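You operate a simulated robot arm through the tools that you are given. There is no shell and no other tool.

You are at the controls of a simulated robot arm. One attempt, no reset.

## Task
Steam the old film that the note names, peel it off and bin it.
Fine: plate on the film before the steam lever opens, till drops show; lever shut and the hot plate, by its handle, on its rest before you peel; steamer off and vented to nought at the end, vent lever left open. Set down upright: steam plate.
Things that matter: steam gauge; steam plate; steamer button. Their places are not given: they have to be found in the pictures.

It is judged by the outcome, as a careful person would: the job done as asked, and still so three seconds after it is handed in. It fails if anything else is knocked over, pushed out of place, dropped, spilled or broken.

## Robot
A 6-joint arm with a two-finger parallel gripper, fixed in place. Base frame: the origin is on the floor under the middle of its stand, x ahead of it, y to its left, z up. Units: m, degrees, N and s.
It reaches about 1.313 m from its shoulder. Its first joint turns from -166.0 to 166.0 degrees. Payload 3.43 kg.
Tool frame: the origin (TCP) lies between the finger pads and is the grasp point; the fingertips stand 0.034 m ahead of it; z points along the fingers, y is the line along which they close. The gripper opens to 0.128 m. The fingers are 0.024 m wide and 0.012 m thick; the gripper's body (0.048 by 0.13 m) begins 0.096 m behind the TCP.
Orientation is told as [roll, pitch, yaw] about the base's x, y, z axes, in that order, counted from this pose: with the fingers straight down and closing along the base's y, the tool's x points along the base's -x, its y along +y and its z along -z.

## Interface
- The arm moves only by the tool play_rows. Its argument "motion" is a list of rows, each an object (a shift or turn left out is 0, a gripper value left out holds the last) with "rotation": the turn, a rotation vector about the tool's x, y, z in degrees, a list of three; "translation": the shift along the tool's x, y, z in m, a list of three; "jaw": the finger opening in m, from 0 to 0.128. In form: [{"rotation": [ax, ay, az], "translation": [dx, dy, dz], "jaw": jaw}, ...]. A call has 1 to 20 rows; each row shifts and turns the commanded pose from where the row before left it, along the tool's axes as they then stand. A row lasts 0.2 s, in which the tool goes at most 0.05 m and 8.6 degrees; a call with a longer step from one row to the next is refused whole, and so is a gripper value outside its range. Where a pose cannot be reached the arm comes as near as it can. A force on the tool above 90 N (or 10 N above the force at the start of the call, whichever is more), or a blocked arm, ends the call early, and 0.2 s more pass. The fingers move at their own pace (about 0.153 m/s each) and stop on an object; they squeeze with about 40 N. The grip force told is the motor's: it shows also when the fingers shut on nothing. Time passes only in rows, and 0.2 s behind the last, so rows that do not move let the fingers close. The reply holds the time, the measured pose of the TCP, the force on the tool along the base axes, the opening and the grip force, in the units named above and with some noise, with the torque about the TCP (base axes, N m) and any sound that the robot's microphone picked up, and new pictures: "views" is both (left out), scene, wrist or none.
- Cameras (640 x 400 px; columns grow to the right, rows downward): "scene" is fixed at [0.3995, -0.4989, 1.4907]; the picture's right is [-1.00, 0.08, 0.00], its down [0.07, 0.91, -0.41] and it looks along [-0.03, -0.41, -0.91] (base axes); focal length 214 px, centre (320, 200). "wrist" rides on the gripper at [0.076, -0.011, -0.16] in the tool frame; the picture's right is [0.15, 0.99, 0.00], its down [-0.88, 0.13, -0.46] and it looks along [-0.45, 0.07, 0.89] (tool axes); focal length 234 px, centre (320, 200).
- pixel_to_xyz(camera, pixels): for up to 12 pixels [column, row] of the newest picture of that camera ("zoom" is the newest enlarged one), the place [x, y, z] in the base frame of the surface seen there, good to about 0.002 m. No time passes.
- close_up(camera, box): a new picture of the part [left, top, right, bottom] of that camera's present view, enlarged. No time passes.
- hand_in(): hands the job in; it is judged then, once.

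Open the gripper and draw the arm clear of the work before you hand the job in, unless the task says otherwise.

The tools are called after "Request:" as a command line: name --argument value ..., lists and objects as JSON in quotes. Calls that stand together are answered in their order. play_rows: Moves the arm, as the interface text tells. Its arguments: {"type":"object","properties":{"motion":{"type":"array"},"views":{"type":"string","enum":["both","scene","wrist","none"]}},"required":["motion"]} The other tools are called the same way: pixel_to_xyz (camera, pixels) gives the place of the surface under pixels of a picture; close_up (camera, box) takes an enlarged picture of a part of a camera's view; hand_in () hands the job in.

At the start:

```text
time: 0.0
position: [0.239, -0.6185, 1.1502]
tool_rot: [-0.1, 0.0, -0.1]
force: [-0.5, -0.3, 0.1]
moment: [0.02, -0.01, 0.02]
gripper_width: 0.1278
grasp_force: 0.1
```

scene: 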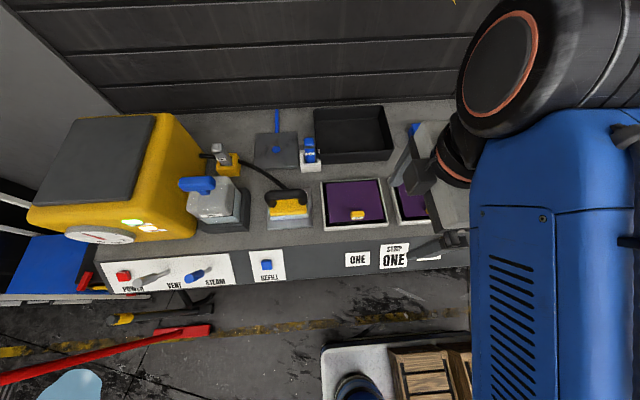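
wrist: 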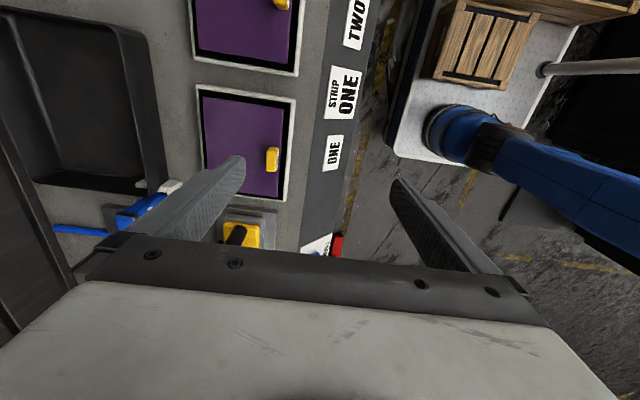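

The scene shows a yellow steamer at the left, a panel with levers around (110-230, 270), a plate near (290, 205), and two purple films near (355, 200) and (410, 200), with a note "STRIP ONE" near (394, 256). I take close-ups to see the details.

Request:
close_up --camera "scene" --box '[20, 100, 260, 300]'

Request:
close_up --camera "scene" --box '[230, 100, 470, 280]'

Request:
close_up --camera "wrist" --box '[0, 0, 380, 260]'

```text
2.00 times, centred on (140, 200) of scene
```

zoom: 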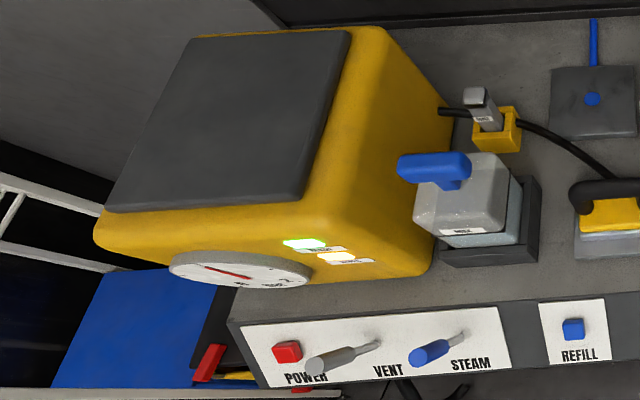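

```text
2.22 times, centred on (350, 190) of scene
```

zoom: 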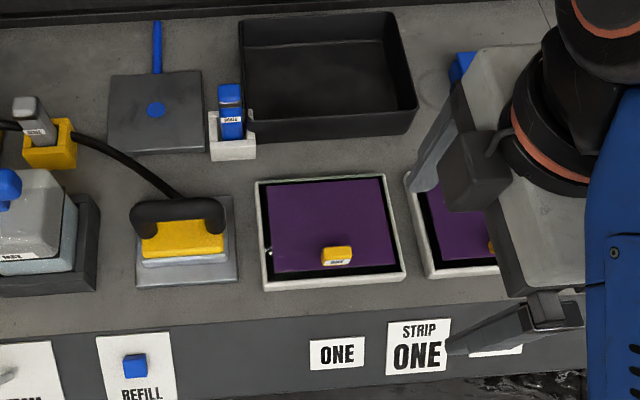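

```text
1.54 times, centred on (190, 130) of wrist
```

zoom: 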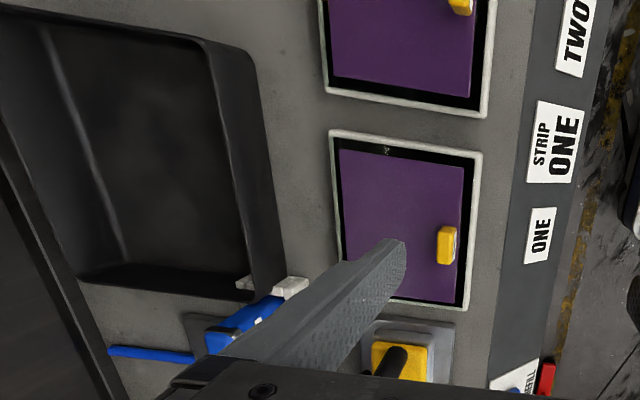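

The film ONE has a yellow tab with a label at about (357, 215), and the steamer has lights and a gauge. I zoom in tighter to read the labels.

Request:
close_up --camera "scene" --box '[60, 200, 170, 270]'

Request:
close_up --camera "scene" --box '[100, 240, 250, 300]'

Request:
close_up --camera "scene" --box '[170, 130, 320, 240]'

Request:
close_up --camera "scene" --box '[310, 165, 410, 230]'

```text
5.71 times, centred on (115, 235) of scene
```

zoom: 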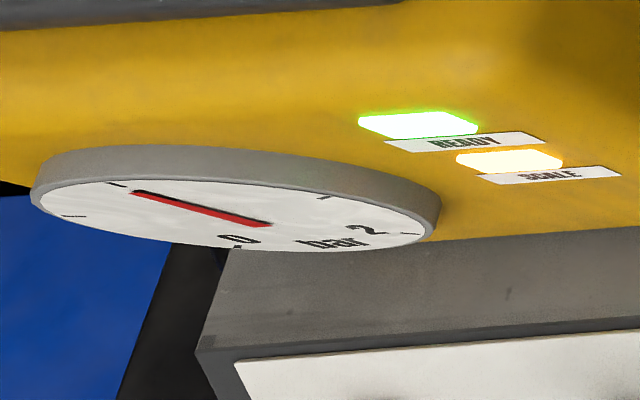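

```text
4.27 times, centred on (175, 270) of scene
```

zoom: 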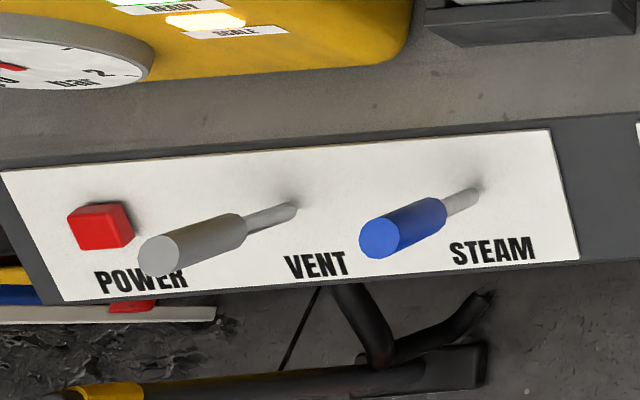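

```text
3.64 times, centred on (245, 185) of scene
```

zoom: 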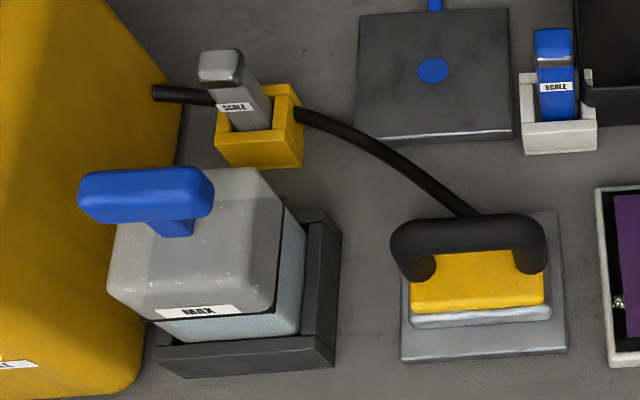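

```text
6.15 times, centred on (360, 198) of scene
```

zoom: 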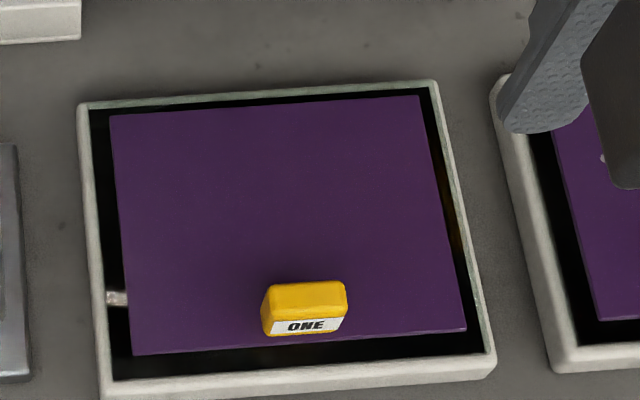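

READY and SCALE lamps are both lit and the gauge needle is off zero; there is a grey cartridge marked SCALE in a yellow socket (230,160) and a blue one in a white holder (310,155). I measure places of the key objects.

Request:
pixel_to_xyz --camera "scene" --pixels '[[124, 275], [139, 280], [165, 272], [191, 275], [210, 267], [267, 265], [98, 236], [132, 222], [151, 227], [150, 290], [240, 270], [420, 250]]'

Request:
pixel_to_xyz --camera "scene" --pixels '[[285, 191], [275, 195], [300, 193], [275, 208], [304, 207], [290, 215], [270, 227], [311, 224], [268, 193], [312, 190], [246, 195], [265, 175]]'

Request:
pixel_to_xyz --camera "scene" --pixels '[[357, 212], [357, 217], [327, 185], [380, 182], [386, 216], [332, 221], [324, 184], [388, 222], [326, 228], [380, 179], [348, 200], [392, 256]]'

Request:
pixel_to_xyz --camera "scene" --pixels '[[318, 112], [382, 108], [394, 148], [320, 160], [350, 135], [275, 149], [277, 120], [255, 135], [297, 165], [310, 140], [309, 155], [318, 165]]'

Request:
pixel_to_xyz --camera "scene" --pixels '[[222, 150], [230, 160], [240, 168], [218, 148], [195, 184], [225, 190], [210, 210], [245, 215], [215, 225], [170, 130], [140, 120], [75, 190]]'

```text
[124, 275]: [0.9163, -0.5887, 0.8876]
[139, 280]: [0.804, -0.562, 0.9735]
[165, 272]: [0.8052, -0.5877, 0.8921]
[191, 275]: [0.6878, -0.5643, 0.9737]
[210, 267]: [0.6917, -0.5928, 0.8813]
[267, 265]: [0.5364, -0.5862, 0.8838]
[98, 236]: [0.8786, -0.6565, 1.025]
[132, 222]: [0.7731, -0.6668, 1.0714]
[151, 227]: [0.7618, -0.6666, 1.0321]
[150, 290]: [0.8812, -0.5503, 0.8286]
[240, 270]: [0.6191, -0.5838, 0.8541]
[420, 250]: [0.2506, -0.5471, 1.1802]
```

```text
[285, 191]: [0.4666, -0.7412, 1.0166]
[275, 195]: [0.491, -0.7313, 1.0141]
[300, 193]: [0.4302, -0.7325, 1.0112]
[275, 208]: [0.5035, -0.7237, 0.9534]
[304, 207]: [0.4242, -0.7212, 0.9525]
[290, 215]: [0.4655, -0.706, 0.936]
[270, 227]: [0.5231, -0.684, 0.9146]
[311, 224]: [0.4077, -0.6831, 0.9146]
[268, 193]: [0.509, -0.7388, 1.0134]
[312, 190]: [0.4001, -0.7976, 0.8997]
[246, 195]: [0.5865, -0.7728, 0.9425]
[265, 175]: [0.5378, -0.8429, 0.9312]
```

```text
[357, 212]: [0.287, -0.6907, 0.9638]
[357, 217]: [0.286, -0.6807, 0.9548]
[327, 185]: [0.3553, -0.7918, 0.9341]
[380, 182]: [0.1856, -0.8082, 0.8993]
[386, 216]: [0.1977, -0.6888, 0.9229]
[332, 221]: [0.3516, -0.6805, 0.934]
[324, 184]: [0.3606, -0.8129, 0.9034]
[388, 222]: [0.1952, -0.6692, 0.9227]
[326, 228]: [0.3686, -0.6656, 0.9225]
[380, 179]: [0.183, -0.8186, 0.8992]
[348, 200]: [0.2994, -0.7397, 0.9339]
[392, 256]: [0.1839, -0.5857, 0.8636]
```

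```text
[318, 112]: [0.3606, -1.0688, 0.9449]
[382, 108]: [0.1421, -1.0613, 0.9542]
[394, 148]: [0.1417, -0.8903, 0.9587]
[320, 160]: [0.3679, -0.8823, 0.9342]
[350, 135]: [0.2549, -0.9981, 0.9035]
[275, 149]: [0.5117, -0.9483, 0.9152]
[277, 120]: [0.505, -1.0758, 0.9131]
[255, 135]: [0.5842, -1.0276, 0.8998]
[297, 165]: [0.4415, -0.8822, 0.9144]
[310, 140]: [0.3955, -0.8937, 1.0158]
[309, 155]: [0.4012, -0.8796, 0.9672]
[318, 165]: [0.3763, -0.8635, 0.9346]
```

```text
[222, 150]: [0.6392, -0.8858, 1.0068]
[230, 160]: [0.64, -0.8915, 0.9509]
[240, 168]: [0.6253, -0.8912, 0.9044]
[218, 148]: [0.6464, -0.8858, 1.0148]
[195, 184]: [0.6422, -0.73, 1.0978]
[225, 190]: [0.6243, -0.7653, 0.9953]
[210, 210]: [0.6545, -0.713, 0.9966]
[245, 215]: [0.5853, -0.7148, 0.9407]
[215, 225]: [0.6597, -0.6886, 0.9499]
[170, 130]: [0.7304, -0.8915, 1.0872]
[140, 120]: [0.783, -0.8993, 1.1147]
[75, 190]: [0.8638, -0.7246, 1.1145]
```

Bench top is at z≈0.90, film ONE at about (0.28,-0.74,0.934), plate handle at about (0.467,-0.735,1.015), panel levers at (0.80,-0.56,0.97) and (0.69,-0.56,0.97). I check other obstacles in the front area before moving.

Request:
pixel_to_xyz --camera "scene" --pixels '[[340, 355], [350, 385], [420, 370], [460, 355], [150, 320], [75, 385], [185, 335], [50, 260], [20, 195], [300, 60], [420, 350], [560, 300]]'

Request:
pixel_to_xyz --camera "wrist" --pixels '[[450, 130], [560, 170], [620, 60], [470, 40], [410, 120], [300, 250], [240, 235], [270, 158], [205, 95], [320, 10], [130, 210], [60, 230]]'

Request:
close_up --camera "scene" --box '[320, 300, 480, 400]'

Request:
close_up --camera "scene" --box '[180, 160, 260, 240]'

```text
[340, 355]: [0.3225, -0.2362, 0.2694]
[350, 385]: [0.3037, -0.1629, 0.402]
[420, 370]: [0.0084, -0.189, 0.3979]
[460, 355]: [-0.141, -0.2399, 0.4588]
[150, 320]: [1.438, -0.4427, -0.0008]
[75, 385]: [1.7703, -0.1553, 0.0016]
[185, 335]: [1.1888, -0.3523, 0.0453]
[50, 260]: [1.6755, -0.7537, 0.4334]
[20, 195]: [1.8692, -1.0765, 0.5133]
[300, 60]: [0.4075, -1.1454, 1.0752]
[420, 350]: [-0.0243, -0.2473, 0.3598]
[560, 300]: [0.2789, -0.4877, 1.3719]
```

```text
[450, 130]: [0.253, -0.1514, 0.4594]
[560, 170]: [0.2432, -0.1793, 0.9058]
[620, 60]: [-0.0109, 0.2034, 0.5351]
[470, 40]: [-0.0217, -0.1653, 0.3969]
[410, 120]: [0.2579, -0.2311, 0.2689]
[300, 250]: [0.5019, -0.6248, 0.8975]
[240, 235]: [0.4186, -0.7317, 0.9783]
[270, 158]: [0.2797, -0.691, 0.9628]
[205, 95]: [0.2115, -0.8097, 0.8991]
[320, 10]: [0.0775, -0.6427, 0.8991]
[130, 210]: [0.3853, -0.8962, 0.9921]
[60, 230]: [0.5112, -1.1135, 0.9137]
```

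```text
4.00 times, centred on (400, 350) of scene
```

zoom: 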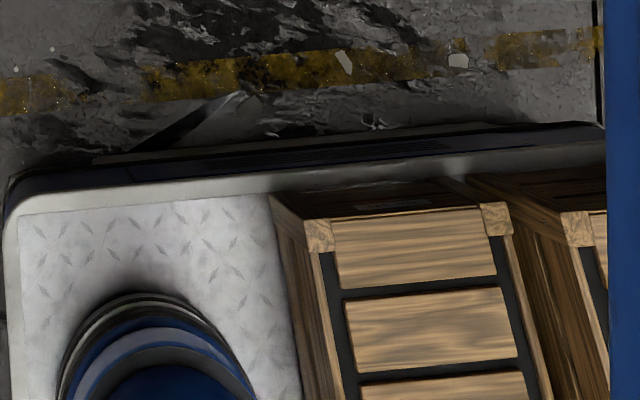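

```text
5.00 times, centred on (220, 200) of scene
```

zoom: 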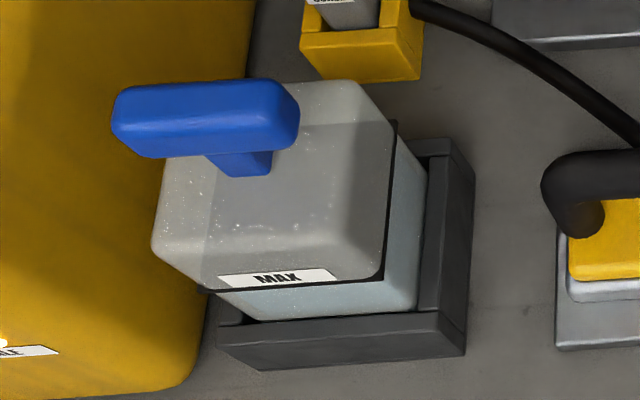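

The bench is otherwise clear and the levers stand upright from the front panel. I raise the tool, yaw it so the wrist camera looks toward -y, and start moving to +x to see the gauge, lamps and levers face-on.

Request:
play_rows --motion '[{"translation": [0, 0, -0.05]}, {"translation": [0, 0, -0.05]}, {"rotation": [0, 0, 8.1818]}, {"rotation": [0, 0, 8.1818]}, {"rotation": [0, 0, 8.1818]}, {"rotation": [0, 0, 8.1818]}, {"rotation": [0, 0, 8.1818]}, {"rotation": [0, 0, 8.1818]}, {"rotation": [0, 0, 8.1818]}, {"rotation": [0, 0, 8.1818]}, {"rotation": [0, 0, 8.1818]}, {"rotation": [0, 0, 8.1818]}, {"rotation": [0, 0, 8.1818]}, {"translation": [0.04, 0.03, 0]}, {"translation": [0.04, 0.03, 0]}, {"translation": [0.04, 0.03, 0]}, {"translation": [0.04, 0.03, 0]}, {"translation": [0, 0.05, 0]}, {"translation": [0, 0.05, 0]}, {"translation": [0, 0.05, 0]}]'

```text
time: 4.2
position: [0.5128, -0.4545, 1.1598]
tool_rot: [0.0, -0.2, -90.1]
force: [-0.7, -0.1, 0.3]
moment: [-0.05, -0.03, 0.02]
gripper_width: 0.1278
grasp_force: 0.1
out of reach, approached as far as the arm can: row 1, 2
```

scene: 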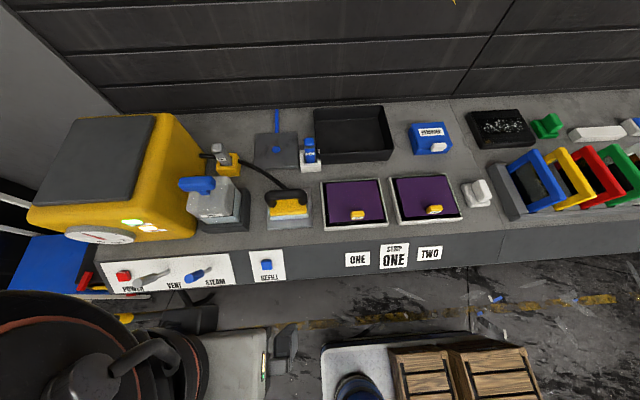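
wrist: 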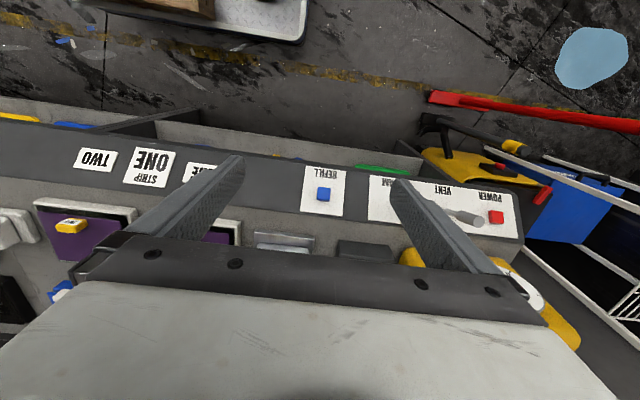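

The arm is now out of the way on the left part of the bench; more objects appear at (430,135), (500,128) and colored frames at (570,185). I zoom on these to identify the bin and other things.

Request:
close_up --camera "scene" --box '[390, 90, 640, 250]'

Request:
close_up --camera "scene" --box '[290, 90, 470, 200]'

Request:
close_up --camera "wrist" --box '[350, 140, 560, 290]'

Request:
close_up --camera "scene" --box '[50, 200, 260, 300]'

```text
2.50 times, centred on (515, 170) of scene
```

zoom: 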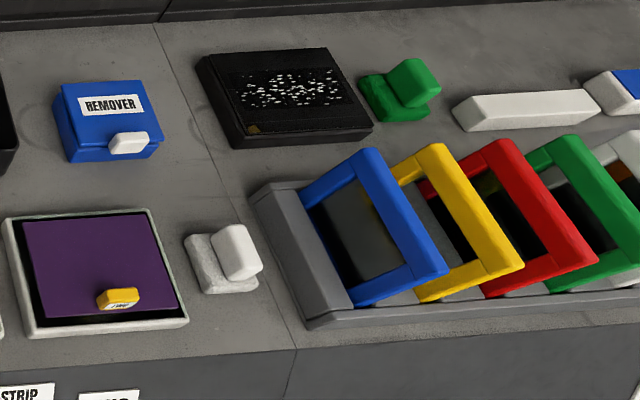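

```text
3.56 times, centred on (380, 145) of scene
```

zoom: 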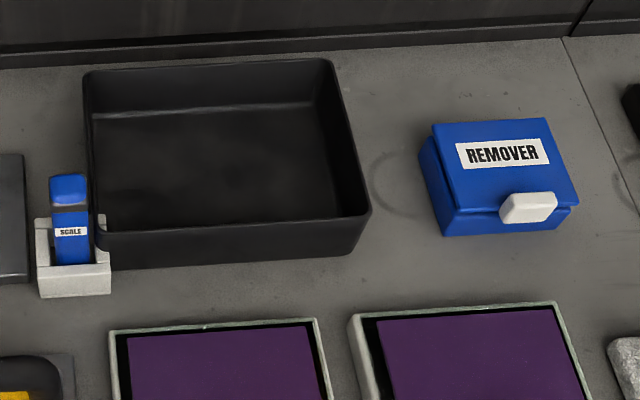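

```text
2.67 times, centred on (455, 215) of wrist
```

zoom: 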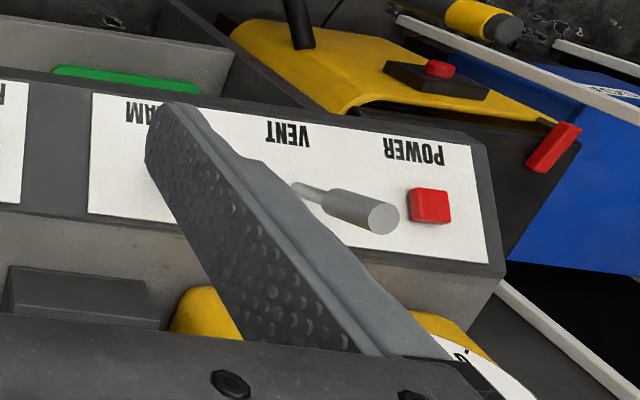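

```text
3.05 times, centred on (155, 250) of scene
```

zoom: 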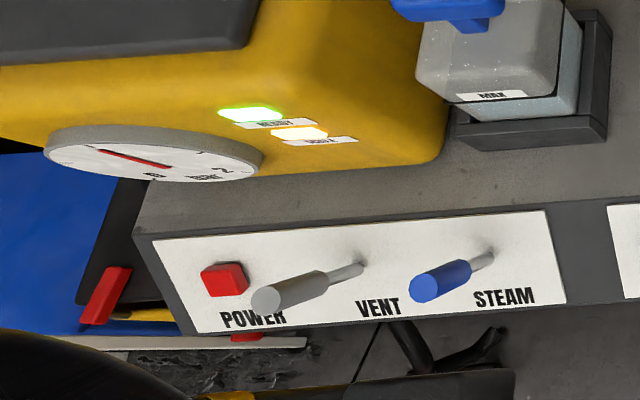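

The lower lamp label and gauge are hard to read from above, so I move to x≈0.82, y≈-0.30 and tilt the tool 40° so the wrist camera faces the steamer front.

Request:
play_rows --motion '[{"translation": [0.025, 0.042, 0]}, {"translation": [0.025, 0.042, 0]}, {"translation": [0.025, 0.042, 0]}, {"translation": [0.025, 0.042, 0]}, {"translation": [0.025, 0.042, 0]}, {"translation": [0.025, 0.042, 0]}, {"translation": [0.0, 0.042, 0]}, {"rotation": [0, -8, 0]}, {"rotation": [0, -8, 0]}, {"rotation": [0, -8, 0]}, {"rotation": [0, -8, 0]}, {"rotation": [0, -8, 0]}]'

```text
time: 6.8
position: [0.8023, -0.3039, 1.1529]
tool_rot: [0.0, -40.2, -90.0]
force: [0.8, 0.4, -0.6]
moment: [0.0, 0.01, 0.0]
gripper_width: 0.1282
grasp_force: 0.1
out of reach, approached as far as the arm can: row 7
```

scene: 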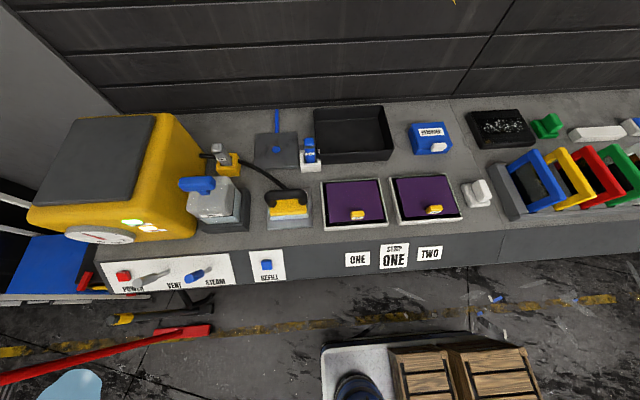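
wrist: 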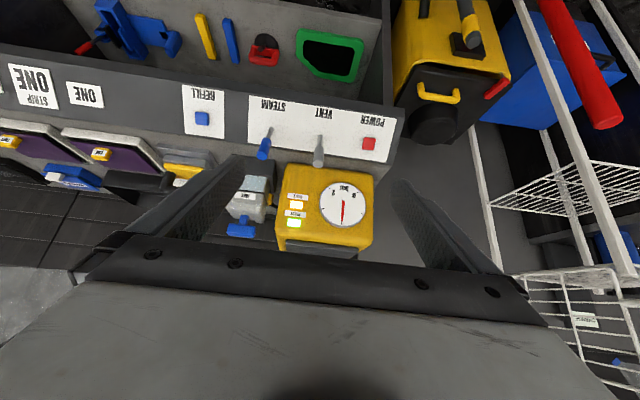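

Now the wrist view shows the gauge at (343,205), lamps at (294,205/222) and levers at (268,143), (318,150). I zoom in there.

Request:
close_up --camera "wrist" --box '[265, 160, 385, 250]'

Request:
close_up --camera "wrist" --box '[240, 90, 400, 190]'

Request:
close_up --camera "wrist" --box '[140, 120, 290, 240]'

Request:
pixel_to_xyz --camera "wrist" --pixels '[[269, 130], [262, 152], [321, 137], [317, 163], [370, 144], [378, 140], [360, 138], [343, 205], [202, 118], [300, 130], [290, 160], [380, 118]]'

```text
4.44 times, centred on (325, 205) of wrist
```

zoom: 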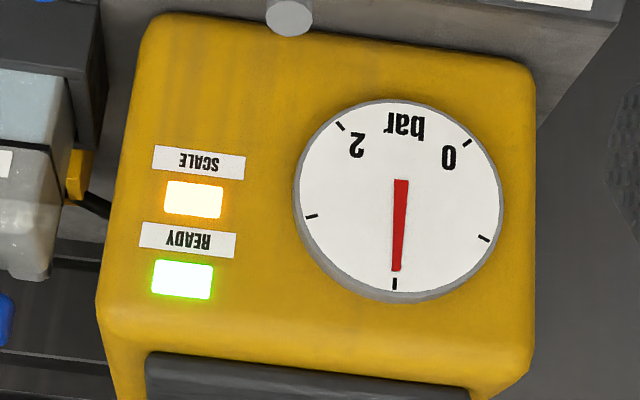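

```text
4.00 times, centred on (320, 140) of wrist
```

zoom: 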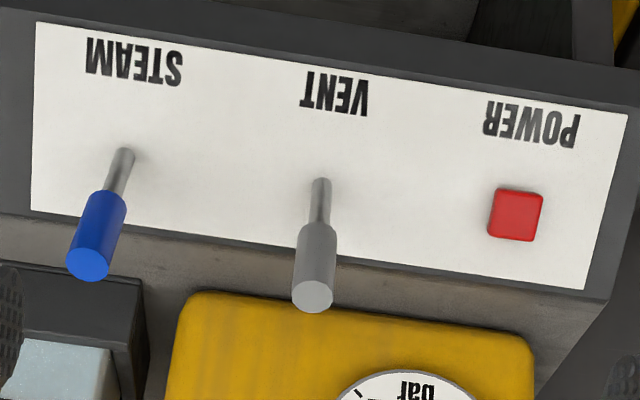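

```text
3.33 times, centred on (215, 180) of wrist
```

zoom: 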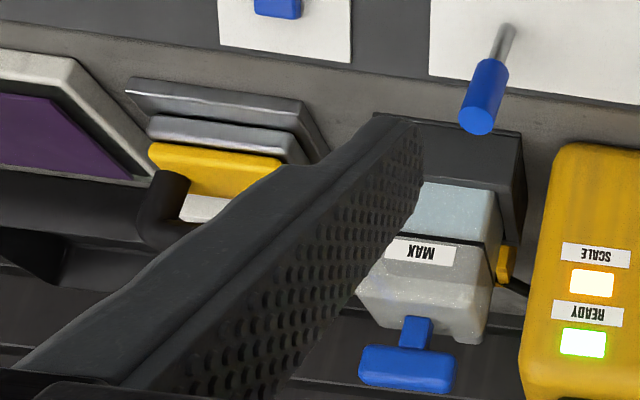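

```text
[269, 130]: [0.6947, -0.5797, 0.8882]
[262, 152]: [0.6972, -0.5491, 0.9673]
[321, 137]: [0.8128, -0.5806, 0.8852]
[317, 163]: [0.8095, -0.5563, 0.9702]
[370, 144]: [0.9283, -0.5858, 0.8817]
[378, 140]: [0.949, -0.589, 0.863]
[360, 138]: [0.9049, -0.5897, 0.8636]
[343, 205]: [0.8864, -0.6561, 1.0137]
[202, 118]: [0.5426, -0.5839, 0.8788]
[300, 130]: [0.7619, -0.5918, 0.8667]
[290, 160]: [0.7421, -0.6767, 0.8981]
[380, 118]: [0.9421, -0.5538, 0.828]
```

Gauge reads 1.0 bar with READY (and SCALE) lit; both levers stand tilted up from the 45° panel, so both look shut. Next I measure the plate, its rest, film corners and tab accurately from a zoomed scene view.

Request:
close_up --camera "scene" --box '[255, 175, 325, 240]'

Request:
pixel_to_xyz --camera "scene" --pixels '[[327, 185], [375, 182], [382.5, 217.5], [331, 221.5], [322, 183], [378, 178.5], [387, 222], [327, 229], [352, 211], [362, 210], [352, 219], [363, 218]]'

Request:
close_up --camera "scene" --box '[335, 200, 385, 230]'

```text
6.15 times, centred on (290, 208) of scene
```

zoom: 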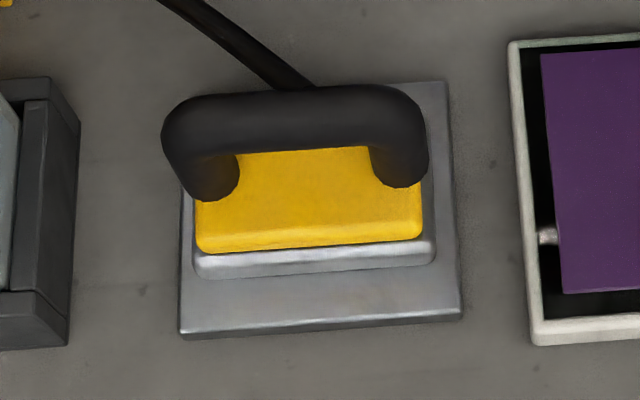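

```text
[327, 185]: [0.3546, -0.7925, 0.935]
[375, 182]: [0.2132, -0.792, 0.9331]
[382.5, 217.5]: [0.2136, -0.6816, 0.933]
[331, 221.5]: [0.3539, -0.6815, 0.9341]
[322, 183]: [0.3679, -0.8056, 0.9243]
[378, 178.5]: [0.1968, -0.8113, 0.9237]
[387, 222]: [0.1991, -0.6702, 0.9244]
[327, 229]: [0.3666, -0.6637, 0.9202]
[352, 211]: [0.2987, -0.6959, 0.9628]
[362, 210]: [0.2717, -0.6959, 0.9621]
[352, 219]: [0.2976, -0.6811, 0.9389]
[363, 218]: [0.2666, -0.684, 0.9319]
```

```text
12.80 times, centred on (360, 215) of scene
```

zoom: 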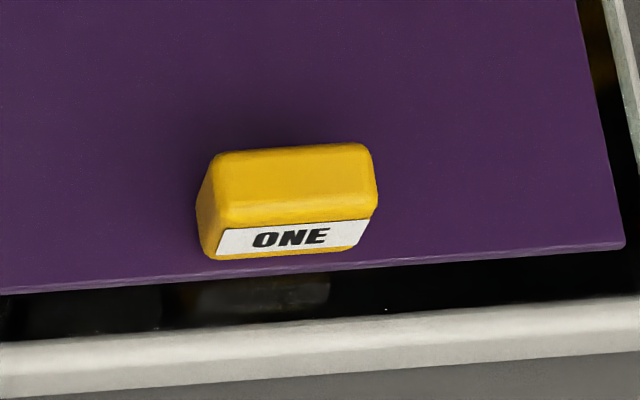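

Film ONE spans x 0.211–0.357, y -0.794…-0.680 with the tab at (0.285,-0.691). Now I measure the plate and handle edges in a fresh zoom.

Request:
close_up --camera "scene" --box '[255, 175, 325, 240]'

Request:
pixel_to_xyz --camera "zoom" --pixels '[[200, 272], [428, 258], [200, 245], [415, 230], [240, 158], [365, 155], [187, 325], [455, 312], [440, 95], [188, 200], [434, 240], [300, 200]]'

Request:
pixel_to_xyz --camera "zoom" --pixels '[[300, 95], [300, 110], [300, 130], [300, 145], [180, 120], [200, 130], [415, 120], [400, 130], [210, 190], [400, 175], [290, 80], [200, 25]]'

```text
6.15 times, centred on (290, 208) of scene
```

zoom: 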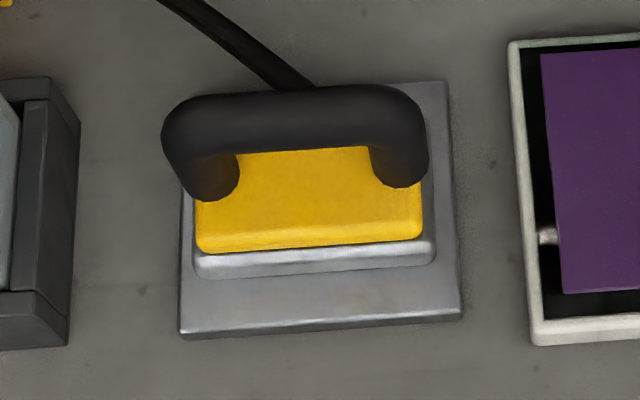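

```text
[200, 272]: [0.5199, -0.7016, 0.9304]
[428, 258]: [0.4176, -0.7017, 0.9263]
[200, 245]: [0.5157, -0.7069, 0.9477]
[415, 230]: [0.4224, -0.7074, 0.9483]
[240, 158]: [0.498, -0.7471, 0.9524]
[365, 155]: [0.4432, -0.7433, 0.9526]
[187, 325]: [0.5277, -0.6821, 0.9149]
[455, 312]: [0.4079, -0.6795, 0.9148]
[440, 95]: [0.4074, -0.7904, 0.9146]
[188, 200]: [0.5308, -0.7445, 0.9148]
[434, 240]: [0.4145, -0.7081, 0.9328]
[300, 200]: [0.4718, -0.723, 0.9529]
```

```text
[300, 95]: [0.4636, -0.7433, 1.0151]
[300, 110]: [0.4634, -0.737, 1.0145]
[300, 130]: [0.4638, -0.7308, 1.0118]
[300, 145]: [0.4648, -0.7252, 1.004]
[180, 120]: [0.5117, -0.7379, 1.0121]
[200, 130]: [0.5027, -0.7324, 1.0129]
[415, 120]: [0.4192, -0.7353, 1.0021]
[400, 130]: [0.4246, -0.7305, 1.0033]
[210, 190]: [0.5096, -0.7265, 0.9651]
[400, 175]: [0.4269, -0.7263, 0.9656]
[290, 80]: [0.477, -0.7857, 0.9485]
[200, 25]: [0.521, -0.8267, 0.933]
```

Plate is centred at about (0.468,-0.738), handle bar along x with centre near z≈1.003. I undo the tilt and move back towards (0.50,-0.55).

Request:
play_rows --motion '[{"rotation": [0, 8, 0]}, {"rotation": [0, 8, 0]}, {"rotation": [0, 8, 0]}, {"rotation": [0, 8, 0]}, {"rotation": [0, 8, 0]}, {"translation": [-0.03075, -0.03775, 0]}, {"translation": [-0.03075, -0.03775, 0]}, {"translation": [-0.03075, -0.03775, 0]}, {"translation": [-0.03075, -0.03775, 0]}, {"translation": [-0.03075, -0.03775, 0]}, {"translation": [-0.03075, -0.03775, 0]}, {"translation": [-0.03075, -0.03775, 0]}, {"translation": [-0.03075, -0.03775, 0]}]' --views "none"

Request:
play_rows --motion '[{"rotation": [0, 0, -8.1818]}, {"rotation": [0, 0, -8.1818]}, {"rotation": [0, 0, -8.1818]}, {"rotation": [0, 0, -8.1818]}, {"rotation": [0, 0, -8.1818]}, {"rotation": [0, 0, -8.1818]}, {"rotation": [0, 0, -8.1818]}, {"rotation": [0, 0, -8.1818]}, {"rotation": [0, 0, -8.1818]}, {"rotation": [0, 0, -8.1818]}, {"rotation": [0, 0, -8.1818]}]' --views "both"

```text
time: 9.6
position: [0.5037, -0.5476, 1.1535]
tool_rot: [0.0, 0.0, -89.9]
force: [-0.4, -0.2, 0.7]
moment: [-0.04, -0.01, 0.03]
gripper_width: 0.1277
grasp_force: 0.0
```

```text
time: 12.0
position: [0.5016, -0.5512, 1.153]
tool_rot: [-0.2, 0.0, 0.1]
force: [0.1, 0.3, 0.1]
moment: [-0.01, 0.02, -0.03]
gripper_width: 0.128
grasp_force: 0.1
```

scene: 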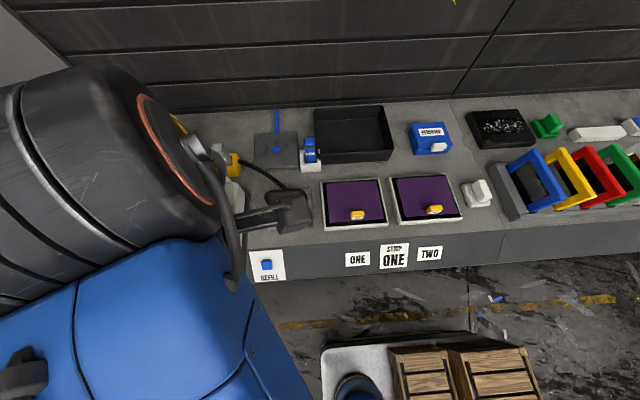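
wrist: 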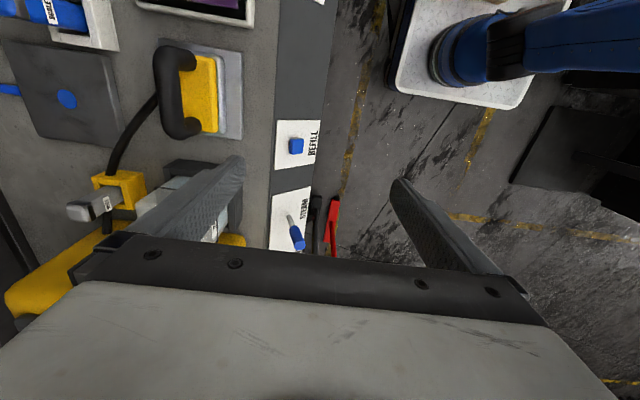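

The wrist picture shows the handle at (175,90). I move over it and then measure.

Request:
play_rows --motion '[{"translation": [0.0087, -0.0467, 0]}, {"translation": [0.0087, -0.0467, 0]}, {"translation": [0.0087, -0.0467, 0]}, {"translation": [0.0087, -0.0467, 0]}, {}]'

```text
time: 13.2
position: [0.4593, -0.7216, 1.1134]
tool_rot: [-0.4, -0.2, 0.0]
force: [0.8, -0.3, -0.7]
moment: [-0.03, -0.01, 0.0]
gripper_width: 0.1282
grasp_force: 0.0
out of reach, approached as far as the arm can: row 2, 3, 4
```

scene: 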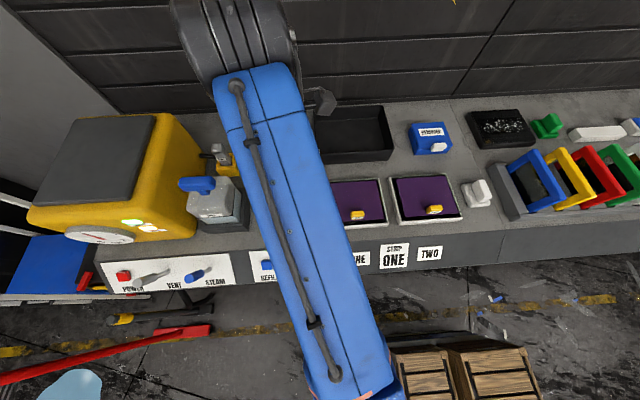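
wrist: 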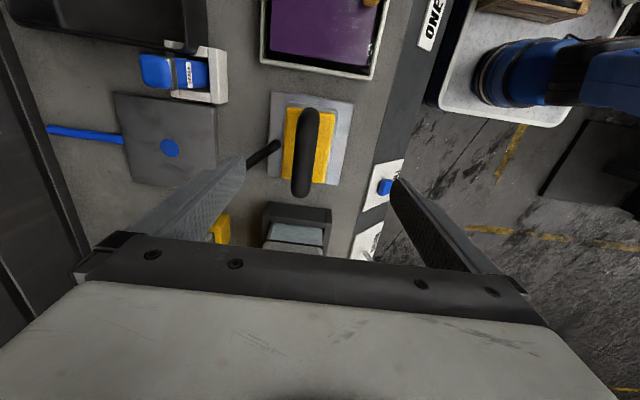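

The arm reached its limit at z≈1.11 over the handle; lower heights should be reachable. I measure the handle with the wrist picture (bar from (312,115) to (300,190)).

Request:
pixel_to_xyz --camera "wrist" --pixels '[[310, 112], [306, 140], [302, 165], [299, 190], [296, 140], [316, 140], [329, 140], [288, 140], [340, 115], [280, 100], [345, 180], [268, 180]]'

Request:
close_up --camera "wrist" --box '[240, 70, 380, 220]'

```text
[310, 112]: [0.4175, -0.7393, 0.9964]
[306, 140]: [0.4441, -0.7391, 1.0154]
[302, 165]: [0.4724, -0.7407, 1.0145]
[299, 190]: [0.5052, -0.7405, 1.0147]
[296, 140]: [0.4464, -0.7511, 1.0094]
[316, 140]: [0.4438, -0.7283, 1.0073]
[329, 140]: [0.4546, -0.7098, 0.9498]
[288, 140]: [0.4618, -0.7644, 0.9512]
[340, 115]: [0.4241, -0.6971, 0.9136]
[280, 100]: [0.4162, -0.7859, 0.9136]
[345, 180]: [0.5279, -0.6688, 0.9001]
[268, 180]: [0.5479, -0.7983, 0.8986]
```

```text
2.67 times, centred on (310, 145) of wrist
```

zoom: 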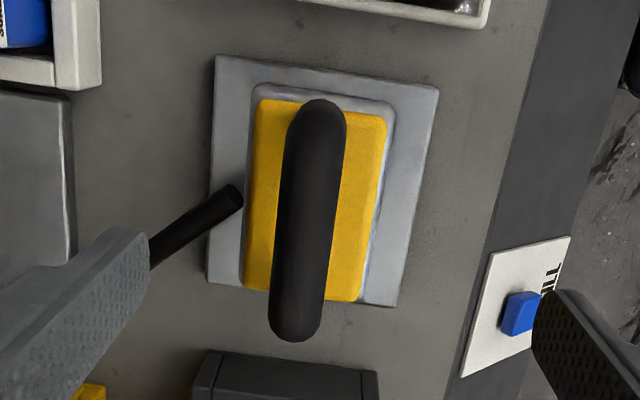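

The bar is centred at y≈-0.7395, z≈1.002, x≈0.466. I descend over it with the jaw at 0.08.

Request:
play_rows --motion '[{"translation": [-0.0077, -0.018, 0.03], "jaw": 0.08}, {"translation": [0, 0, 0.025]}, {"translation": [0, 0, 0.02]}, {}]'

```text
time: 14.2
position: [0.4682, -0.7396, 1.0381]
tool_rot: [-0.1, 0.0, 0.0]
force: [-0.1, 0.3, 0.1]
moment: [-0.01, 0.01, 0.02]
gripper_width: 0.0797
grasp_force: 0.1
```

scene: 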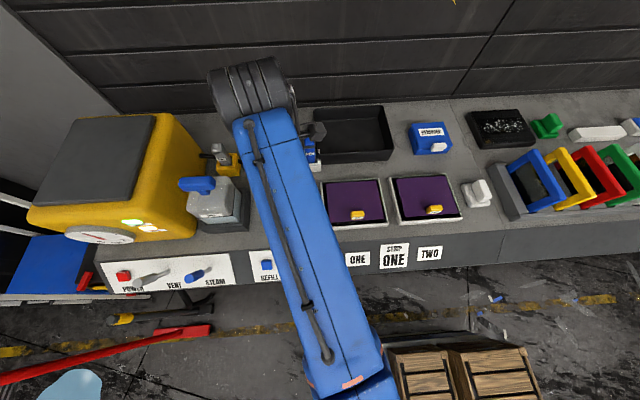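
wrist: 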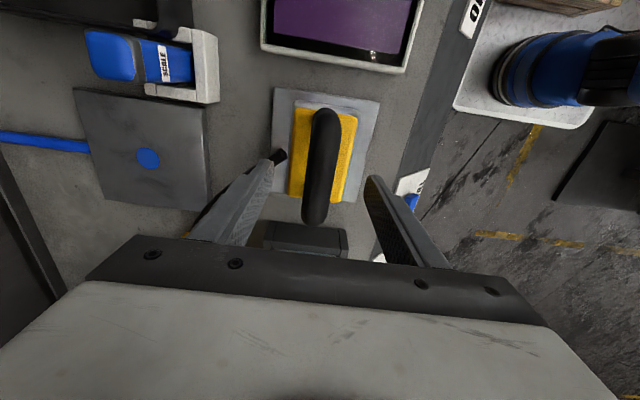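

Aligned over the bar. I check the hose end height near the left finger at (278,158) before going lower.

Request:
pixel_to_xyz --camera "wrist" --pixels '[[280, 155], [283, 152], [276, 158], [322, 130], [318, 180], [310, 160], [332, 160]]'

Request:
close_up --camera "wrist" --box '[230, 80, 410, 260]'

```text
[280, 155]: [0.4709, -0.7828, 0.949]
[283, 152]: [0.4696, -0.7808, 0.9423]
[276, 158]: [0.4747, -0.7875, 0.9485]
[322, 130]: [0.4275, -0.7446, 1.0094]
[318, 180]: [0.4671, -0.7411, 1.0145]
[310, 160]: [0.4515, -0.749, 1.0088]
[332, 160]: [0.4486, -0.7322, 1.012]
```

```text
2.22 times, centred on (320, 170) of wrist
```

zoom: 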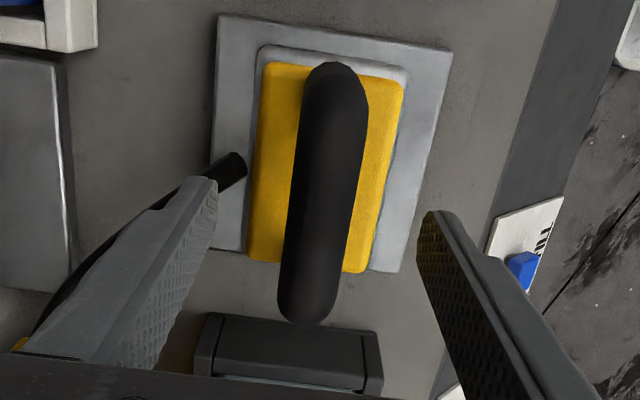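

Hose top is ~0.95, fingertips will stop at 0.97, so it's clear. I narrow the jaw, descend to z≈1.004 and close on the handle.

Request:
play_rows --motion '[{"translation": [0, 0, 0.012], "jaw": 0.06}, {"translation": [0, 0, 0.012]}, {"translation": [0, 0, 0.01]}, {}, {"jaw": 0.0}, {}, {}]' --views "wrist"

```text
time: 15.8
position: [0.4683, -0.7384, 1.0039]
tool_rot: [-0.1, 0.0, -0.1]
force: [-1.2, -0.8, -0.4]
moment: [0.11, 0.0, 0.0]
gripper_width: 0.0253
grasp_force: 40.2
```

wrist: 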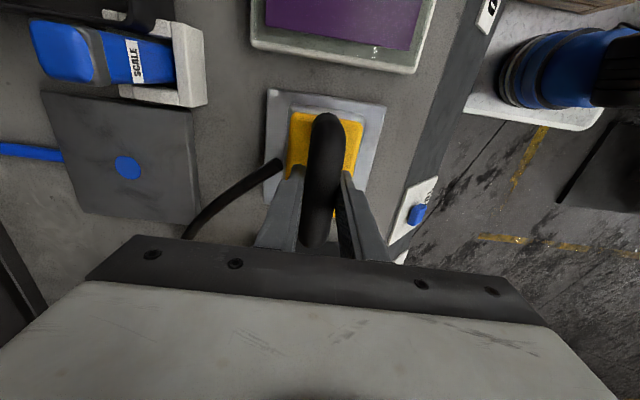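

The handle is gripped (width 0.0253, 40 N). I lift it 0.06 m straight up.

Request:
play_rows --motion '[{"translation": [0, 0, -0.015]}, {"translation": [0, 0, -0.02]}, {"translation": [0, 0, -0.025]}, {}]' --views "both"

```text
time: 16.8
position: [0.4689, -0.7394, 1.0641]
tool_rot: [-0.1, 0.1, 0.0]
force: [0.5, -0.2, -3.9]
moment: [0.0, 0.01, -0.02]
gripper_width: 0.0252
grasp_force: 40.2
```

scene: 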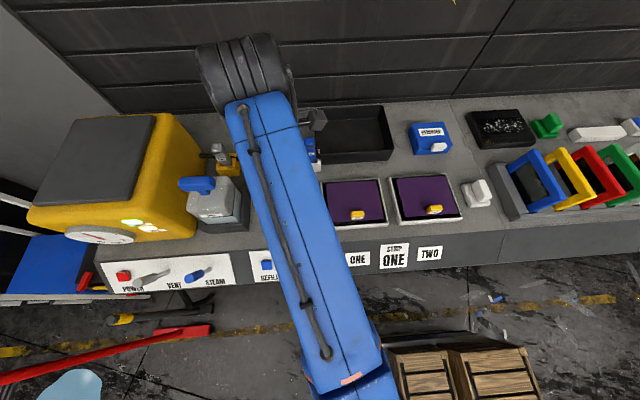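
wrist: 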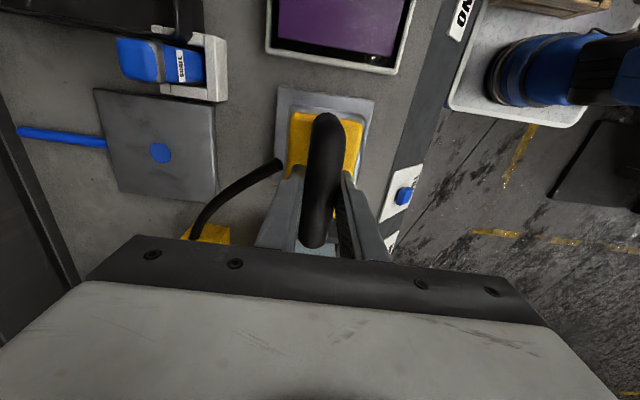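

The plate is lifted (about 0.4 kg). I carry it over the film: TCP target (0.285, -0.747), still at z≈1.064.

Request:
play_rows --motion '[{"translation": [0.046, -0.002, 0]}, {"translation": [0.046, -0.002, 0]}, {"translation": [0.046, -0.002, 0]}, {"translation": [0.046, -0.002, 0]}, {}]' --views "both"

```text
time: 18.0
position: [0.2843, -0.747, 1.065]
tool_rot: [-0.1, 0.0, 0.1]
force: [0.2, -0.7, -4.6]
moment: [0.01, -0.02, -0.01]
gripper_width: 0.0254
grasp_force: 40.0
```

scene: 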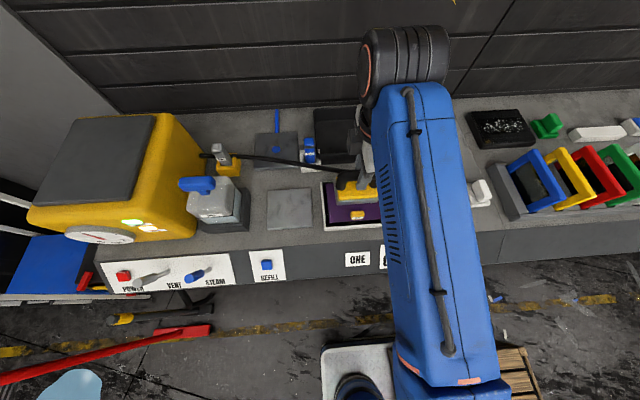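
wrist: 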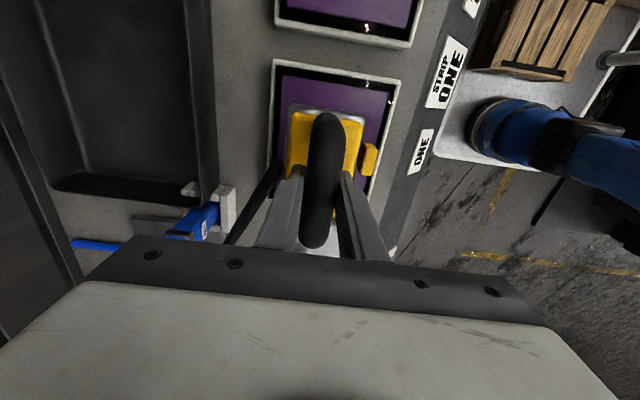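

The plate hovers over film ONE just behind the tab. I lower it to z≈1.03 and look before the last contact.

Request:
play_rows --motion '[{"translation": [0, 0, 0.018]}, {"translation": [0, 0, 0.015]}, {}]' --views "both"

Request:
close_up --camera "scene" --box '[290, 140, 410, 240]'

Request:
close_up --camera "wrist" --box '[250, 50, 420, 200]'

```text
time: 18.8
position: [0.2865, -0.7485, 1.0314]
tool_rot: [-0.1, 0.0, 0.0]
force: [-0.1, -0.6, -3.9]
moment: [-0.03, 0.01, 0.02]
gripper_width: 0.0252
grasp_force: 39.9
```

scene: 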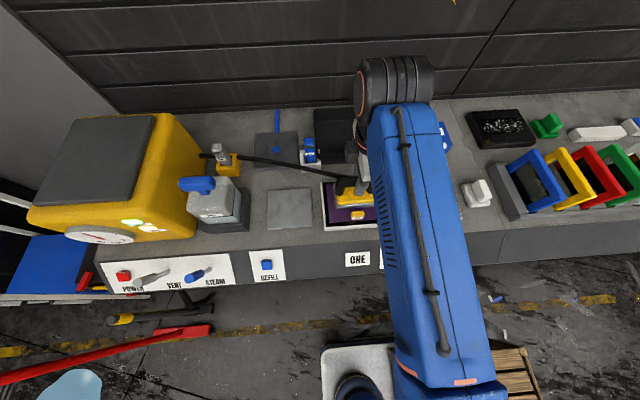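
wrist: 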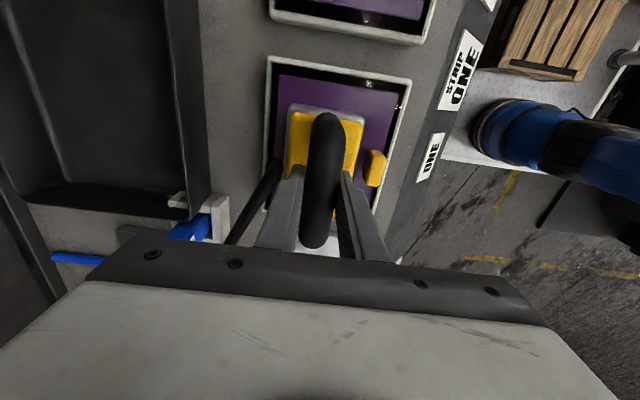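

```text
4.00 times, centred on (350, 190) of scene
```

zoom: 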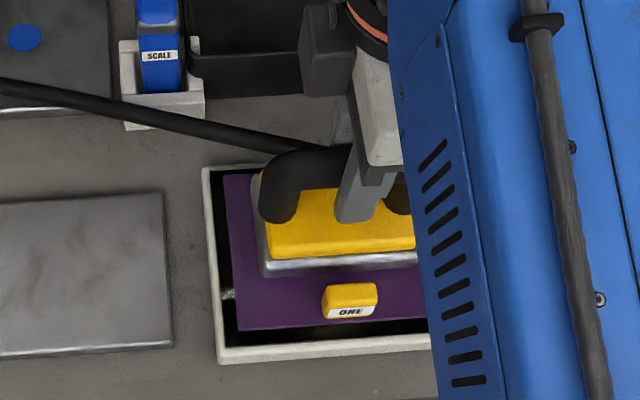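

```text
2.67 times, centred on (335, 125) of wrist
```

zoom: 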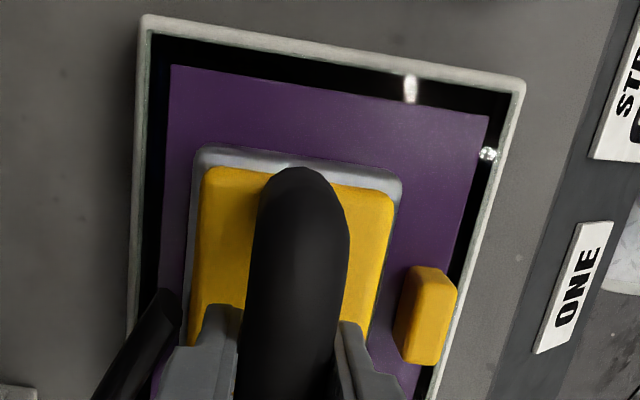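

Placement is good, with clear margins to tab and film edges. I lower the last ~9 mm in small steps and watch the force.

Request:
play_rows --motion '[{"translation": [0, 0, 0.004]}, {"translation": [0, 0, 0.003]}, {"translation": [0, 0, 0.0015]}, {}]' --views "none"

```text
time: 19.8
position: [0.2851, -0.7478, 1.0237]
tool_rot: [-0.1, 0.0, -0.1]
force: [1.7, -1.8, 9.2]
moment: [0.23, -0.08, 0.03]
gripper_width: 0.0255
grasp_force: 40.1
```

Contact is made (force z changed from -4 to +9 N). I release by opening the jaw to 0.06 and rise straight up.

Request:
play_rows --motion '[{"translation": [0, 0, -0.001]}, {"jaw": 0.06}, {}, {"translation": [0, 0, -0.01]}, {"translation": [0, 0, -0.03]}, {"translation": [0, 0, -0.04]}, {}]' --views "both"

```text
time: 21.4
position: [0.2851, -0.7476, 1.1047]
tool_rot: [-0.1, 0.0, 0.0]
force: [-0.5, -1.0, -0.6]
moment: [-0.01, -0.02, -0.01]
gripper_width: 0.0601
grasp_force: 0.1
```

scene: 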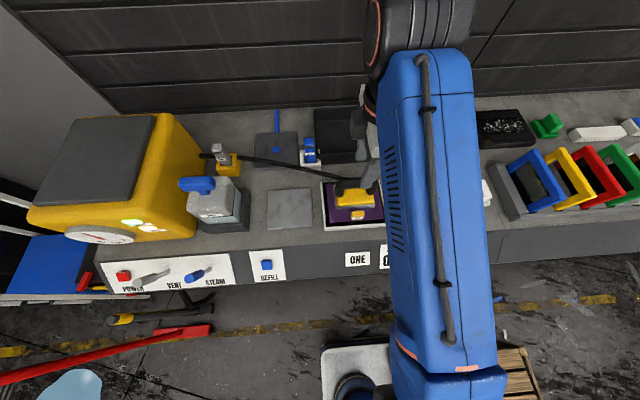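
wrist: 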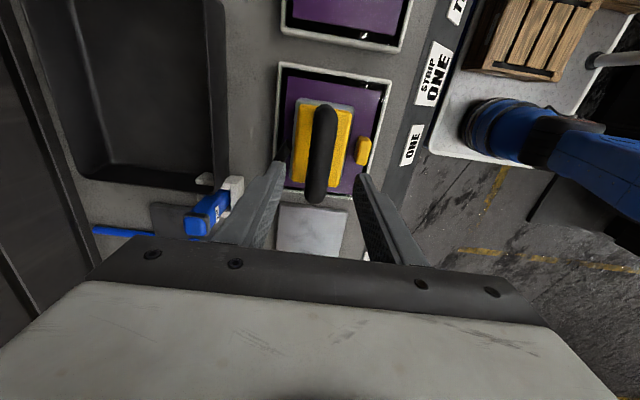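

The plate sits on film ONE with its handle upright. Now I retreat toward the front and yaw the tool for gripping the steam lever.

Request:
play_rows --motion '[{"translation": [-0.036, 0.0333, -0.007]}, {"translation": [-0.036, 0.0333, -0.007]}, {"translation": [-0.036, 0.0333, -0.007]}, {"translation": [-0.036, 0.0333, -0.007]}, {"translation": [-0.036, 0.0333, -0.007]}, {"translation": [-0.036, 0.0333, -0.007]}, {"rotation": [0, 0, 8.1818]}, {"rotation": [0, 0, 8.1818]}, {"rotation": [0, 0, 8.1818]}, {"rotation": [0, 0, 8.1818]}, {"rotation": [0, 0, 8.1818]}, {"rotation": [0, 0, 8.1818]}, {"rotation": [0, 0, 8.1818]}, {"rotation": [0, 0, 8.1818]}, {"rotation": [0, 0, 8.1818]}, {"rotation": [0, 0, 8.1818]}, {"rotation": [0, 0, 8.1818]}]' --views "none"

Request:
play_rows --motion '[{"translation": [0.0194, 0.0392, 0.005]}, {"translation": [0.0194, 0.0392, 0.005]}, {"translation": [0.0194, 0.0392, 0.005]}, {"translation": [0.0194, 0.0392, 0.005]}, {"translation": [0.0194, 0.0392, 0.005]}, {"rotation": [0, -7.5, 0]}, {"rotation": [0, -7.5, 0]}, {"rotation": [0, -7.5, 0]}, {"rotation": [0, -7.5, 0]}, {"rotation": [0, -7.5, 0]}, {"rotation": [0, -7.5, 0]}, {}]' --views "both"

```text
time: 25.0
position: [0.4994, -0.5478, 1.1454]
tool_rot: [0.0, -0.2, -90.0]
force: [-0.3, 0.7, -0.8]
moment: [-0.01, -0.01, -0.04]
gripper_width: 0.0599
grasp_force: 0.0
```

```text
time: 27.6
position: [0.6952, -0.4504, 1.1203]
tool_rot: [0.0, -45.2, -90.1]
force: [-0.1, -0.6, 0.2]
moment: [-0.02, -0.01, 0.01]
gripper_width: 0.0599
grasp_force: 0.0
```

scene: 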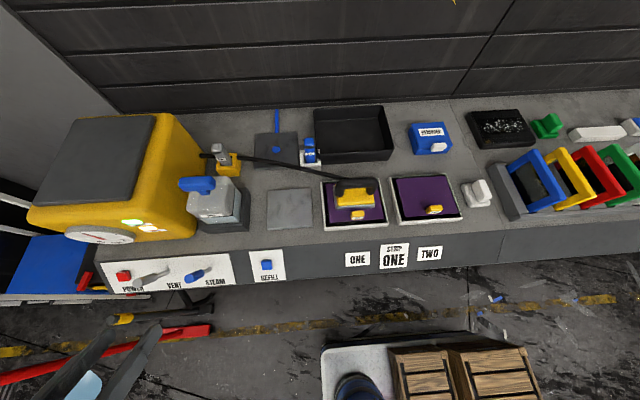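
wrist: 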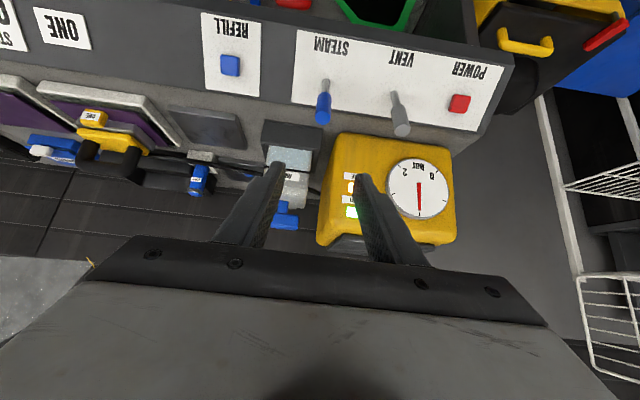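

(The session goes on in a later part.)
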